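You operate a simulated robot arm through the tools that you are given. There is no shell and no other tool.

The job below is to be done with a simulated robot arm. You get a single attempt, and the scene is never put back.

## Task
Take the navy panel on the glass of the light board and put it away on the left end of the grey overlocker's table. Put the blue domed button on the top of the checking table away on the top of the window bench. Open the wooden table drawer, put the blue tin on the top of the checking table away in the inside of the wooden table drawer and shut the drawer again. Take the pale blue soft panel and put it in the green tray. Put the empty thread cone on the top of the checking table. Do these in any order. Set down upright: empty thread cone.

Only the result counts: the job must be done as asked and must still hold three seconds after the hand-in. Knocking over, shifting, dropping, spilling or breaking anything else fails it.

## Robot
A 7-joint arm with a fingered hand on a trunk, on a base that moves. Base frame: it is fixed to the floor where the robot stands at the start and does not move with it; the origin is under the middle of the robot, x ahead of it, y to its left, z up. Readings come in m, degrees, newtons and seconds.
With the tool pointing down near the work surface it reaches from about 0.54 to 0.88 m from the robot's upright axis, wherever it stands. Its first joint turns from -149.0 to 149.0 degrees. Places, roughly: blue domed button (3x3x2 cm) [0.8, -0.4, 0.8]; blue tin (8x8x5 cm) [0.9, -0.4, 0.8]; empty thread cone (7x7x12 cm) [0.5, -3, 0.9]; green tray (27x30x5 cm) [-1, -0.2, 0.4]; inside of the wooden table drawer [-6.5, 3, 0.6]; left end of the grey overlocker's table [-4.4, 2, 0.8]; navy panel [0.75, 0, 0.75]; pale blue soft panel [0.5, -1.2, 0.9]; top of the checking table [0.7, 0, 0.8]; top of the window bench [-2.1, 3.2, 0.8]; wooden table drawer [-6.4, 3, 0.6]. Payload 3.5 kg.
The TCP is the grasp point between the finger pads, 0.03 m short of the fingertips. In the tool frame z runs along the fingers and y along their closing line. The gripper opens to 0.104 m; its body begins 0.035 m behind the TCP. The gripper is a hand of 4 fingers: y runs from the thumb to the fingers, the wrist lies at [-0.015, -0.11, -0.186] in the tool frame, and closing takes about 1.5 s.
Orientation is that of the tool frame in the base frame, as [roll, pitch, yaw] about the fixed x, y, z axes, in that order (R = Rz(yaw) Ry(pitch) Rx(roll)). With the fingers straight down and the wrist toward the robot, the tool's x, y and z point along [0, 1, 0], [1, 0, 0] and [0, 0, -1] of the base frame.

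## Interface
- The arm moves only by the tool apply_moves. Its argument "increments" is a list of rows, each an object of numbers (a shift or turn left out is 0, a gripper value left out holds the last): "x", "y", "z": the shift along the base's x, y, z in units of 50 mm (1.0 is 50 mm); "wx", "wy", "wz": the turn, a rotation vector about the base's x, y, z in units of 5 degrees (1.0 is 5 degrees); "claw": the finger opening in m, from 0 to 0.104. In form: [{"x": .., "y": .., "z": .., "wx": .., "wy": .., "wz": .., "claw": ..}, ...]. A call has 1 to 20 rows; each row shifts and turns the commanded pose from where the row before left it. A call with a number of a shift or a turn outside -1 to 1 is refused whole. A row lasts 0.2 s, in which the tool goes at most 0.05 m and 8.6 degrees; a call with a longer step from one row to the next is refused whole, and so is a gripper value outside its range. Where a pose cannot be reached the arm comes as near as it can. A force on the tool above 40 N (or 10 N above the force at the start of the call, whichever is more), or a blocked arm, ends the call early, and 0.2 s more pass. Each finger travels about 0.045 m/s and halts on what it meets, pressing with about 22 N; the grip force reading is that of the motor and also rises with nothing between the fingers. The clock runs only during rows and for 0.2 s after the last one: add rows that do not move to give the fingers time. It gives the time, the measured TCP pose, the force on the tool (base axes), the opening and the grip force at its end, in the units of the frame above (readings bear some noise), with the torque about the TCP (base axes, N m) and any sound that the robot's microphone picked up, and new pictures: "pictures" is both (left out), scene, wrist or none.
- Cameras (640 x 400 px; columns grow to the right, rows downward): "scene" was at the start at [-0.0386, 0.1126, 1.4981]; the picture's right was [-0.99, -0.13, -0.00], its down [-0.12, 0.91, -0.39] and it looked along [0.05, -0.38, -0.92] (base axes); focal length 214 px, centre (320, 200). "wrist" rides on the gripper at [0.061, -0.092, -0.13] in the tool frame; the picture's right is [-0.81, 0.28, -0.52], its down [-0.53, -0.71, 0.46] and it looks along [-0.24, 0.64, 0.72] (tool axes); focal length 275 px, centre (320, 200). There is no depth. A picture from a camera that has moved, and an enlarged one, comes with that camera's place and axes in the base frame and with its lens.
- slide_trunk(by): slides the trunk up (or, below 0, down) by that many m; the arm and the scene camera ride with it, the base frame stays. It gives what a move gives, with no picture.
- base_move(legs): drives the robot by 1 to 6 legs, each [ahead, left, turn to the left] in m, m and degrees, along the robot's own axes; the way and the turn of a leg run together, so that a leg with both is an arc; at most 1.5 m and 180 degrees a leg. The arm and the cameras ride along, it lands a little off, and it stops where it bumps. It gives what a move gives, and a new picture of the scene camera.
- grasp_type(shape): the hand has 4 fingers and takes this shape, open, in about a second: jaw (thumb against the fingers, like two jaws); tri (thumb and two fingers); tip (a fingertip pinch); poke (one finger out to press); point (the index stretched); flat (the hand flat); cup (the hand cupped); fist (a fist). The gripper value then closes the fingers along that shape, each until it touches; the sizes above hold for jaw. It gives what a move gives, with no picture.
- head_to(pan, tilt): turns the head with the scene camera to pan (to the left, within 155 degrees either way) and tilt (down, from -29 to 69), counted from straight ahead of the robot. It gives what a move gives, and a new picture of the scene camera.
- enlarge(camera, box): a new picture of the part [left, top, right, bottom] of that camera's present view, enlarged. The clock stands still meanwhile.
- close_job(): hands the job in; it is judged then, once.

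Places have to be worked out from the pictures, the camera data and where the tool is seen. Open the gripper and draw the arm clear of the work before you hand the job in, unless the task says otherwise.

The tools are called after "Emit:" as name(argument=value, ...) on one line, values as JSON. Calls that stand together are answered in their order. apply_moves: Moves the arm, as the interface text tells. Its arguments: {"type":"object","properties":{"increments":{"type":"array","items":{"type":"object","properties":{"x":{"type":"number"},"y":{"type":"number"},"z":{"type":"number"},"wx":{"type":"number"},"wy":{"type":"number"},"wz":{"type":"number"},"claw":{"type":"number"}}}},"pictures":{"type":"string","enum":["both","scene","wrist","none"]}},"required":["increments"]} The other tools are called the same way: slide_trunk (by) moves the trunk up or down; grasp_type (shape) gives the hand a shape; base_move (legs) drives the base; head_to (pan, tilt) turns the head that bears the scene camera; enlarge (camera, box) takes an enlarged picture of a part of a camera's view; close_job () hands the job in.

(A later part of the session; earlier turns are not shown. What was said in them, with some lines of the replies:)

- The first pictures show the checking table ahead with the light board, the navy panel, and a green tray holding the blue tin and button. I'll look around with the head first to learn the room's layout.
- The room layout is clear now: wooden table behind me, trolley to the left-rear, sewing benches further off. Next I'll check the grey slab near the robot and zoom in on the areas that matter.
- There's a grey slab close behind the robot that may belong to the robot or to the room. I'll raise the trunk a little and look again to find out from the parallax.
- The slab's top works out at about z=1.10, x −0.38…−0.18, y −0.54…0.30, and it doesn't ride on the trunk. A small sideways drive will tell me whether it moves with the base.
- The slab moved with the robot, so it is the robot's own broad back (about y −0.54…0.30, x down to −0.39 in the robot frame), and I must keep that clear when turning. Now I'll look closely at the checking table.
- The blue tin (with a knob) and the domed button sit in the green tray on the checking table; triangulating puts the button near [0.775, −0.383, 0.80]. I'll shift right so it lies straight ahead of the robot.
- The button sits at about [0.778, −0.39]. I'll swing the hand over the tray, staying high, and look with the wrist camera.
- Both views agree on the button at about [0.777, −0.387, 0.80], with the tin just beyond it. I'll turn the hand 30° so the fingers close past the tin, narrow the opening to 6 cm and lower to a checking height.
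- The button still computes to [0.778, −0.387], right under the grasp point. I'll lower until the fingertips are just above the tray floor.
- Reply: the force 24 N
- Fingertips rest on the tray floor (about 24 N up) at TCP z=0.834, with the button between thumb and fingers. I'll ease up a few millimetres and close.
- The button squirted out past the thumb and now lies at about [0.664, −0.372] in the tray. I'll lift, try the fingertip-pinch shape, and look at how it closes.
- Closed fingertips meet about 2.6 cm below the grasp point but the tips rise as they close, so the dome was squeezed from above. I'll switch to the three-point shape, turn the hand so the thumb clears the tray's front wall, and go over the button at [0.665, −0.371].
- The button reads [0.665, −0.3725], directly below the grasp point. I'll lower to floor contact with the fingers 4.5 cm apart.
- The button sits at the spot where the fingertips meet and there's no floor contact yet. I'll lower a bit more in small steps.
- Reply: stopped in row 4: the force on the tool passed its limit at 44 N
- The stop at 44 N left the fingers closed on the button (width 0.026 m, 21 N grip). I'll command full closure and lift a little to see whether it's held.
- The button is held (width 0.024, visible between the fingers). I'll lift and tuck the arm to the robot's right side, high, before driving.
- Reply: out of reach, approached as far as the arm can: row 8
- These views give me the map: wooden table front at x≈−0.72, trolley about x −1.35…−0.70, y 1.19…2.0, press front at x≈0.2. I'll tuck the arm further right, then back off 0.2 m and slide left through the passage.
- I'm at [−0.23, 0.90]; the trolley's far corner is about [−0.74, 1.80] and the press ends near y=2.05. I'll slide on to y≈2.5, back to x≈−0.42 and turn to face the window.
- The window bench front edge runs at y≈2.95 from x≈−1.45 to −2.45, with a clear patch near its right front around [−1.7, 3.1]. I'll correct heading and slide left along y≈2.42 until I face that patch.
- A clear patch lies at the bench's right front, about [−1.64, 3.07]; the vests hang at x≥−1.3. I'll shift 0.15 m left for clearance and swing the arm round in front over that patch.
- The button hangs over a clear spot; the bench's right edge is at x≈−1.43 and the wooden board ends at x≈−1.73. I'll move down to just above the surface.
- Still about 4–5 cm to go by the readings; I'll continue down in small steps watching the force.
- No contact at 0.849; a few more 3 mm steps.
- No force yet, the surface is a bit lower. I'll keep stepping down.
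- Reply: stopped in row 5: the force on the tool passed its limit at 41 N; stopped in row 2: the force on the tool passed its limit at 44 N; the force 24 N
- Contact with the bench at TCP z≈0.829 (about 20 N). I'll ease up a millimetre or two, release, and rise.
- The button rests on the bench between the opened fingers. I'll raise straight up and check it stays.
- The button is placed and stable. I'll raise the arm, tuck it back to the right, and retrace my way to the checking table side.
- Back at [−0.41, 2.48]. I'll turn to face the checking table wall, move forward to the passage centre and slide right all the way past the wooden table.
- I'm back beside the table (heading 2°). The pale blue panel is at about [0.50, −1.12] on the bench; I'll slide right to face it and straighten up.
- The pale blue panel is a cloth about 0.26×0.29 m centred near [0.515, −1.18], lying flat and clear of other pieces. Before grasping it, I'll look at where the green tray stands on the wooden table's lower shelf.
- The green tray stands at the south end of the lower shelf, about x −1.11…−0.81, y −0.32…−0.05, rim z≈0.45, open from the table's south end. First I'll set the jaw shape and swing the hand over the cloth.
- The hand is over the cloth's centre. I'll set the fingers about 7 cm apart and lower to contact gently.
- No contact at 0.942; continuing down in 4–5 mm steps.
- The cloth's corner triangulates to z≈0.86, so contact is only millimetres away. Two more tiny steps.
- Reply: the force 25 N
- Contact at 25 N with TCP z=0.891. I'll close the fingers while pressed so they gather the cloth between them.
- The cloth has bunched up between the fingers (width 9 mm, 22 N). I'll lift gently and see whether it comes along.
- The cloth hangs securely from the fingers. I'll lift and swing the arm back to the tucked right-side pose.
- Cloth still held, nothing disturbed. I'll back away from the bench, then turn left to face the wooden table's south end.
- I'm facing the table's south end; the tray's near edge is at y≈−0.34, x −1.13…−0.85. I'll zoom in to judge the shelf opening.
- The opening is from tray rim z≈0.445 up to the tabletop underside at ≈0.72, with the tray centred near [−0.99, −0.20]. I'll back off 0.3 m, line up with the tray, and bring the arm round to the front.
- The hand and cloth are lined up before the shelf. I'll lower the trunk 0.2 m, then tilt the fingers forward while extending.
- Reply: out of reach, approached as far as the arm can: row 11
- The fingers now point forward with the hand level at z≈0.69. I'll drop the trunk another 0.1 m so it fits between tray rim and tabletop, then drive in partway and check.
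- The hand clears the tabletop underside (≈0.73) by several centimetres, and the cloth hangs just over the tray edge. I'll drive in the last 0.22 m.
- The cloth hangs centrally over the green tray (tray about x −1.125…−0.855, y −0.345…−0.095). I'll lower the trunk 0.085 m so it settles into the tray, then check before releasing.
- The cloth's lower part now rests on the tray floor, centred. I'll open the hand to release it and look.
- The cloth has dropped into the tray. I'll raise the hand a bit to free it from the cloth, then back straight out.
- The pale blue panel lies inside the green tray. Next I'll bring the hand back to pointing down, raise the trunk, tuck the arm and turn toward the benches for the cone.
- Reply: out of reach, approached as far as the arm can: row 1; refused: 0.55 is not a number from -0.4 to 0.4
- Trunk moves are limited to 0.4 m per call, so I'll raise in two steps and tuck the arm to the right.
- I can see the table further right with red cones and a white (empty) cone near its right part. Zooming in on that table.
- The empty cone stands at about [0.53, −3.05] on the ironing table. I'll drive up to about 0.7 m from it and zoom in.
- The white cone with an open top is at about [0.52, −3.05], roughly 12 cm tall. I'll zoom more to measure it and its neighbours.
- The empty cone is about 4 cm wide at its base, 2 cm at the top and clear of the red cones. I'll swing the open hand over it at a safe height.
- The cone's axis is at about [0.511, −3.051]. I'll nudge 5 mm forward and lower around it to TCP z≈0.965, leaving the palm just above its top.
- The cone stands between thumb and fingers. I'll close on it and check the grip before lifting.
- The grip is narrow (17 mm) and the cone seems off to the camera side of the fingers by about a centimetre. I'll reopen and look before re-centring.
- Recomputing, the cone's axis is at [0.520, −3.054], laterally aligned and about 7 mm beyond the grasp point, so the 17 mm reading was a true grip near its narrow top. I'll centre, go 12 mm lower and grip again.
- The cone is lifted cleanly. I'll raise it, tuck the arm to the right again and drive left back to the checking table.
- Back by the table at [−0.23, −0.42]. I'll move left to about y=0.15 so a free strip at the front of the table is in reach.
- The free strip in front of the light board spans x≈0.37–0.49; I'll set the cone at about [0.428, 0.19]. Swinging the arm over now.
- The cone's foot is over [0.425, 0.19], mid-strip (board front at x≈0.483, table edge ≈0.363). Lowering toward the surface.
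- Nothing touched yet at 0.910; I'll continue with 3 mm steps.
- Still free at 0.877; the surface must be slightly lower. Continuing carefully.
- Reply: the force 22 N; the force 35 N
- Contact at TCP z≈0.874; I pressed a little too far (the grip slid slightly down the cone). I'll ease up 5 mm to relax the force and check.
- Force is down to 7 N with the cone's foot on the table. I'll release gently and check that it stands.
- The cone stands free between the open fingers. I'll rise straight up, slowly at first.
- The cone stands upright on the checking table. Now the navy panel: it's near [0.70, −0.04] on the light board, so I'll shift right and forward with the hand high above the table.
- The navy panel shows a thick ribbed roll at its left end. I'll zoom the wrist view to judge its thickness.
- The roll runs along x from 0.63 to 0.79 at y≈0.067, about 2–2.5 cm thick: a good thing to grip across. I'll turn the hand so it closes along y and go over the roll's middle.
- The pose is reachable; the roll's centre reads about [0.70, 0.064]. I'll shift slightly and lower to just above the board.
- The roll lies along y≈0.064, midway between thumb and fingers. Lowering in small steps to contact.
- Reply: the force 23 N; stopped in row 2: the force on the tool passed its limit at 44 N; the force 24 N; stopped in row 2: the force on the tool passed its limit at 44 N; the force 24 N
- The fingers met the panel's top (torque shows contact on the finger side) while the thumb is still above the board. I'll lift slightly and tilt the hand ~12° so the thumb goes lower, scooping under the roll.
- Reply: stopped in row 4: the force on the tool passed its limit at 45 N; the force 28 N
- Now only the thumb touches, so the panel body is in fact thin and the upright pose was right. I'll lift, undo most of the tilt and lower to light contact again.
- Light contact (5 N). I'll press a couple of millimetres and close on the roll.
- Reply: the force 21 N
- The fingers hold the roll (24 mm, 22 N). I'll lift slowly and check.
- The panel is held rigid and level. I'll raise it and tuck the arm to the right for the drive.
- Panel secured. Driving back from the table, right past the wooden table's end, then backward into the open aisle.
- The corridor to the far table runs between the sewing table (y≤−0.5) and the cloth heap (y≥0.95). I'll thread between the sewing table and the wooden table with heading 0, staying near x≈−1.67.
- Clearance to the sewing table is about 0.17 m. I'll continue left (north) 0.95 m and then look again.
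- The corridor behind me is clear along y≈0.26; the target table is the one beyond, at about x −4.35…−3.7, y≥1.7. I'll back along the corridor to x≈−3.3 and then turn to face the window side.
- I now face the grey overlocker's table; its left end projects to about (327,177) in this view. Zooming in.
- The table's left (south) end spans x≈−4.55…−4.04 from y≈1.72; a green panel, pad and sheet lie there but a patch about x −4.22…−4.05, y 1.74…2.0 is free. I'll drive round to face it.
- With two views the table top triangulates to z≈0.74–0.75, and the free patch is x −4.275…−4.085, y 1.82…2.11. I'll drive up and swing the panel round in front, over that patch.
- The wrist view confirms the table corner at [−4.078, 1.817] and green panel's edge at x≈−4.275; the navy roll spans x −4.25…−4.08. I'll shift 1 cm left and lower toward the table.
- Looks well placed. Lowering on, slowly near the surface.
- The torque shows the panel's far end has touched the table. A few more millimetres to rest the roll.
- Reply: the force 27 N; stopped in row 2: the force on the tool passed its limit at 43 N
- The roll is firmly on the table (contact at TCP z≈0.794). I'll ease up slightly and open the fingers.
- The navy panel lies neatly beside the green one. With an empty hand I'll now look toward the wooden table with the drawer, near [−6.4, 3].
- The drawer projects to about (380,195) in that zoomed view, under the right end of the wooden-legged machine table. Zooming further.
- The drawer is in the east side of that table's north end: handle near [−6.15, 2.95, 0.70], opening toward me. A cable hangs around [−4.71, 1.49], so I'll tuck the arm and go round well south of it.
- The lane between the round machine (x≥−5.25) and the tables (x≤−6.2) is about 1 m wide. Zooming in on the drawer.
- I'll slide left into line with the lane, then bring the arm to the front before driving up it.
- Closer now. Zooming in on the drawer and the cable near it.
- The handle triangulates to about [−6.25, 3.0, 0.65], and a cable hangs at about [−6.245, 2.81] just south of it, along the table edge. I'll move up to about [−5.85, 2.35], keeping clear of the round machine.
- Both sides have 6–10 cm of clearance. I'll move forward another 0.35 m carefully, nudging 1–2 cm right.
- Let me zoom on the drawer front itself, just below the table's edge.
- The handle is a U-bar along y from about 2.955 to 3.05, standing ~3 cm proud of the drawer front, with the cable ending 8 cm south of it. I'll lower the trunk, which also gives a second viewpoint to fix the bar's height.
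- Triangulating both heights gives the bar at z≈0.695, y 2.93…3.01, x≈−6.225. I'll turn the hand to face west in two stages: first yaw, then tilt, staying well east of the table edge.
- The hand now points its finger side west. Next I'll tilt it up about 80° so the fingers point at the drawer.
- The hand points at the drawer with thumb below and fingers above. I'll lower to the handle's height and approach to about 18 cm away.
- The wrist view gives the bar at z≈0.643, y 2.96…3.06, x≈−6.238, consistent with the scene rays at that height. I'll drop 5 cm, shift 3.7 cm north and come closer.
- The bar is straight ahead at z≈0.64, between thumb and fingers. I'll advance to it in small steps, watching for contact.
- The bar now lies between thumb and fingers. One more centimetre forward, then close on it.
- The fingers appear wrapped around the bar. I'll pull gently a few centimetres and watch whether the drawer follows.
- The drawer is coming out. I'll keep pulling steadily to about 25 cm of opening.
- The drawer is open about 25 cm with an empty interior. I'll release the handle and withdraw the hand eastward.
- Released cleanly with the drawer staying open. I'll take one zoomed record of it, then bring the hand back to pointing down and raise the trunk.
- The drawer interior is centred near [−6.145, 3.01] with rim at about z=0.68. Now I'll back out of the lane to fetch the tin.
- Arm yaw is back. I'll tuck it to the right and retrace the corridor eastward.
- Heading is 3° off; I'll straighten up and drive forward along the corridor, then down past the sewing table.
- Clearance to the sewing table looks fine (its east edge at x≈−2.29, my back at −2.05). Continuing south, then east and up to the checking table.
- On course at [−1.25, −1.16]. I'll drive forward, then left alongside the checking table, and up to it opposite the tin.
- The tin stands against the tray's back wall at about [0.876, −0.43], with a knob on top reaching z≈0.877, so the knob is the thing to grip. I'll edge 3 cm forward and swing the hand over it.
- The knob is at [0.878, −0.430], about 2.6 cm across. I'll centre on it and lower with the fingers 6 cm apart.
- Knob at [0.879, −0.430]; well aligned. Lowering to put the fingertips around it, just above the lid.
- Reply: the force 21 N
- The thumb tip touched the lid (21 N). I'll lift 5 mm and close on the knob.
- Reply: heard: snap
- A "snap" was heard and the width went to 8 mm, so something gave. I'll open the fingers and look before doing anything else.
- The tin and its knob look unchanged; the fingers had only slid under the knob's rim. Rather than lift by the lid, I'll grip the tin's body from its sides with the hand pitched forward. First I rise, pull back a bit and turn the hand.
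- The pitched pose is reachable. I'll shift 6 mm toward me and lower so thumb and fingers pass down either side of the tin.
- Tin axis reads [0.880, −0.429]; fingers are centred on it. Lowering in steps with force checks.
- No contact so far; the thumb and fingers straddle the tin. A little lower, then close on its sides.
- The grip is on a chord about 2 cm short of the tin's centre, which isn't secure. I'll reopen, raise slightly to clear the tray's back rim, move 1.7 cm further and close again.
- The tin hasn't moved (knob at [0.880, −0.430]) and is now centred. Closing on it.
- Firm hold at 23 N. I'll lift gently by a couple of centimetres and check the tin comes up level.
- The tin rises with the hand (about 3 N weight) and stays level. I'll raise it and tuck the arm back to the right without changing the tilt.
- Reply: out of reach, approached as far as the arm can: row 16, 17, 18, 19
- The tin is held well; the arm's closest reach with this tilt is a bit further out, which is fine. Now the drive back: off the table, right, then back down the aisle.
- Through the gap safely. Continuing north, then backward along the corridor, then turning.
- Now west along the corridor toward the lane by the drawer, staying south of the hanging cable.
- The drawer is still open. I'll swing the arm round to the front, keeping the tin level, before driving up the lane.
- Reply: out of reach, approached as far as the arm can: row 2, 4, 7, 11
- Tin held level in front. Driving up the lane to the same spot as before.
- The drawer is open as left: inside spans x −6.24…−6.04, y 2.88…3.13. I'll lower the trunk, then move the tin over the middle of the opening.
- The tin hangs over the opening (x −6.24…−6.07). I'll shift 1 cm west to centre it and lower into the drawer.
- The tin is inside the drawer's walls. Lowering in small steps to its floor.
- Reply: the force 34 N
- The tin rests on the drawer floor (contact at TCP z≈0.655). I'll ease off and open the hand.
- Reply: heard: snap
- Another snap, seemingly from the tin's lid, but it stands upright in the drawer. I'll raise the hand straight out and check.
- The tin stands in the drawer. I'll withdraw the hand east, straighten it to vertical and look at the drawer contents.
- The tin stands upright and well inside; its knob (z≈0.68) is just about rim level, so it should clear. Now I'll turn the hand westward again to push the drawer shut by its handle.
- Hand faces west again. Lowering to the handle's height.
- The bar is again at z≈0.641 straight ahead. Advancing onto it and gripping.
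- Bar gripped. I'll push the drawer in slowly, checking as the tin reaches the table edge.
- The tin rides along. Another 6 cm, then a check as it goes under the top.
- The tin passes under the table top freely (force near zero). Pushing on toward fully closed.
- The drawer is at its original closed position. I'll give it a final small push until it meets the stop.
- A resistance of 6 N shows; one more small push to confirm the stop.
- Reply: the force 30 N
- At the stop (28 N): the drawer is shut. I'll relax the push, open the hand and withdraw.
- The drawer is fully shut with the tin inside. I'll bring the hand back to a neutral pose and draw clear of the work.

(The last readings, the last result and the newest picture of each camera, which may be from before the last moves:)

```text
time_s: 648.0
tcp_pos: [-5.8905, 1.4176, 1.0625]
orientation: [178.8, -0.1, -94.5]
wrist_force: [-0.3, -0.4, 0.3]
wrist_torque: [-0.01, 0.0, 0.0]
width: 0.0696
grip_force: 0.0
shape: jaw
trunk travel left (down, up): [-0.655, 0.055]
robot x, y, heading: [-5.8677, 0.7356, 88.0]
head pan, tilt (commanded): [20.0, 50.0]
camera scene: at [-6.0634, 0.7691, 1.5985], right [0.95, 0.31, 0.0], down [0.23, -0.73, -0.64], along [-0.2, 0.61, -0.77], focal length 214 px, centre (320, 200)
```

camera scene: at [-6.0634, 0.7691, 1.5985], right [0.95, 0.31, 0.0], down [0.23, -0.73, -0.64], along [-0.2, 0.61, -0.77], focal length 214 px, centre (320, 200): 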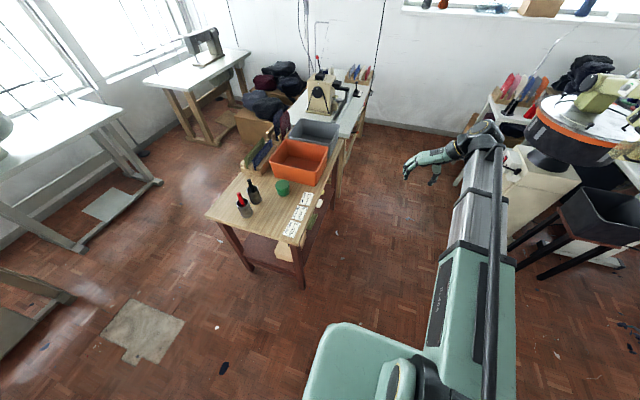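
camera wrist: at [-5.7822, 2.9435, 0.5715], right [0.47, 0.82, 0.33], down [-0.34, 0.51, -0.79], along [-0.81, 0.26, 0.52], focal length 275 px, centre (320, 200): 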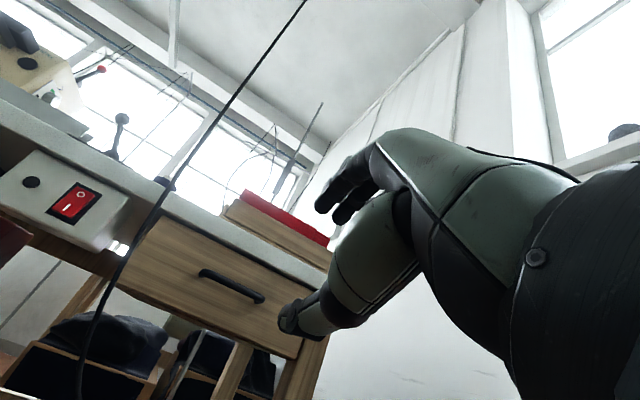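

Clear of the work. One last look toward the overlocker table and the rest of the room before handing in.

Emit:
head_to(pan=-50, tilt=20)

Emit:
enlarge(camera="scene", box=[160, 120, 360, 245])

Emit:
enlarge(camera="scene", box=[340, 120, 540, 245])

```text
time_s: 649.4
tcp_pos: [-5.89, 1.4166, 1.0622]
orientation: [178.9, -0.1, -94.6]
wrist_force: [0.0, 0.3, 1.1]
wrist_torque: [-0.02, 0.0, 0.03]
width: 0.0696
grip_force: 0.1
shape: jaw
trunk travel left (down, up): [-0.655, 0.055]
robot x, y, heading: [-5.8675, 0.7349, 87.7]
head pan, tilt (commanded): [-50.0, 20.0]
camera scene: at [-5.9663, 0.7533, 1.644], right [0.61, -0.79, 0.0], down [-0.27, -0.21, -0.94], along [0.74, 0.58, -0.34], focal length 214 px, centre (320, 200)
```

scene: 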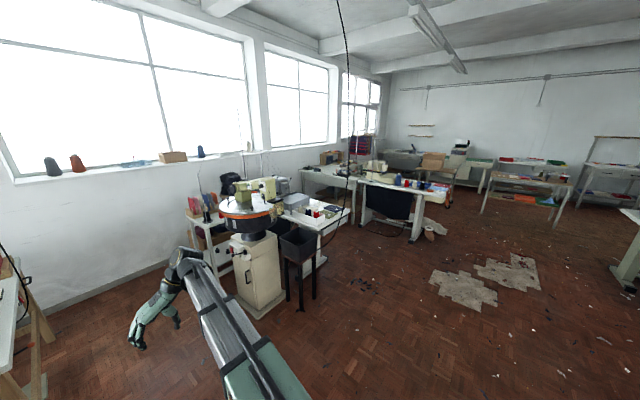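

```text
3.20 times, centred on (260, 182) of scene
camera zoom: at [-5.9663, 0.7533, 1.644], right [0.61, -0.79, 0.0], down [-0.27, -0.21, -0.94], along [0.74, 0.58, -0.34], focal length 686 px, centre (512, 256)
```

zoom: 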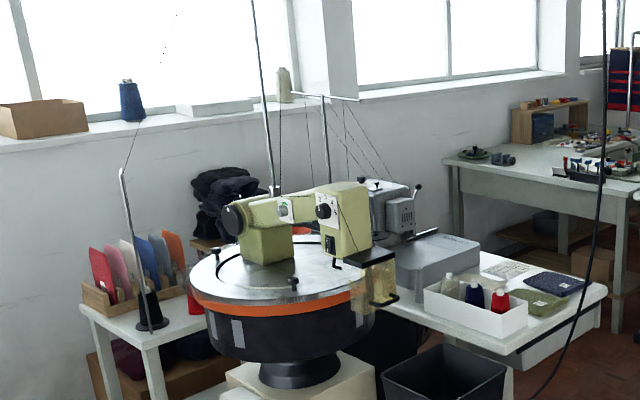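

```text
3.20 times, centred on (440, 182) of scene
camera zoom: at [-5.9663, 0.7533, 1.644], right [0.61, -0.79, 0.0], down [-0.27, -0.21, -0.94], along [0.74, 0.58, -0.34], focal length 686 px, centre (-64, 256)
```

zoom: 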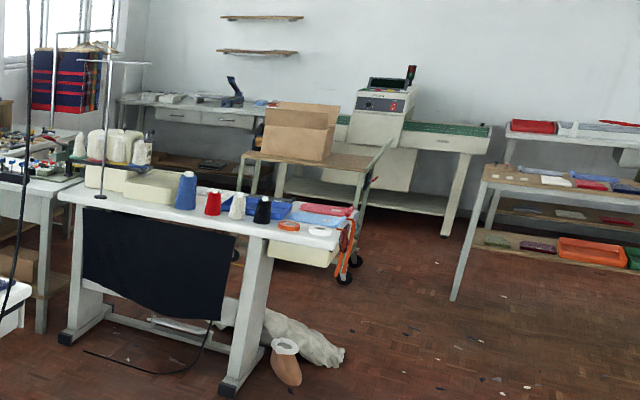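

The navy panel still lies on the overlocker table's left end. Earlier pictures showed the button on the window bench, the cloth in the green tray and the cone upright on the checking table, and the tin is in the shut drawer. The gripper is open and the arm clear, so I'm handing the job in.

Emit:
close_job()

```text
The job is handed in.
```

I've handed in the job with all five items done, as far as the pictures and readings show. One thing I can't explain: I heard a "snap" twice while handling the tin.

- **Navy panel:** it lies flat on the left end of the grey overlocker's table, beside the green panel. I saw it still there just before handing in.
- **Blue domed button:** it is on the right front of the window bench. It slipped out of the fingers on the first try and slid across the tray it was in, and the second grip held.
- **Blue tin:** it stands upright inside the wooden table drawer. I pushed the drawer in until it met its stop.
- **Pale blue soft panel:** it is inside the green tray on the lower shelf of the wooden table behind the start position.
- **Empty thread cone:** it stands upright at the front of the checking table, in front of the light board.

**The snaps:** the first came when I gripped the tin's lid knob, the second when I released the tin in the drawer. The tin and lid looked intact in the pictures after each one, so I can't say what made the sound.

I did not go back for a last look at the button, the cone or the soft panel. The button and the cone were last seen on leaving them; the soft panel showed in later pictures while passing. I noticed nothing else being moved or knocked over. The gripper was open and the arm clear when I handed in.
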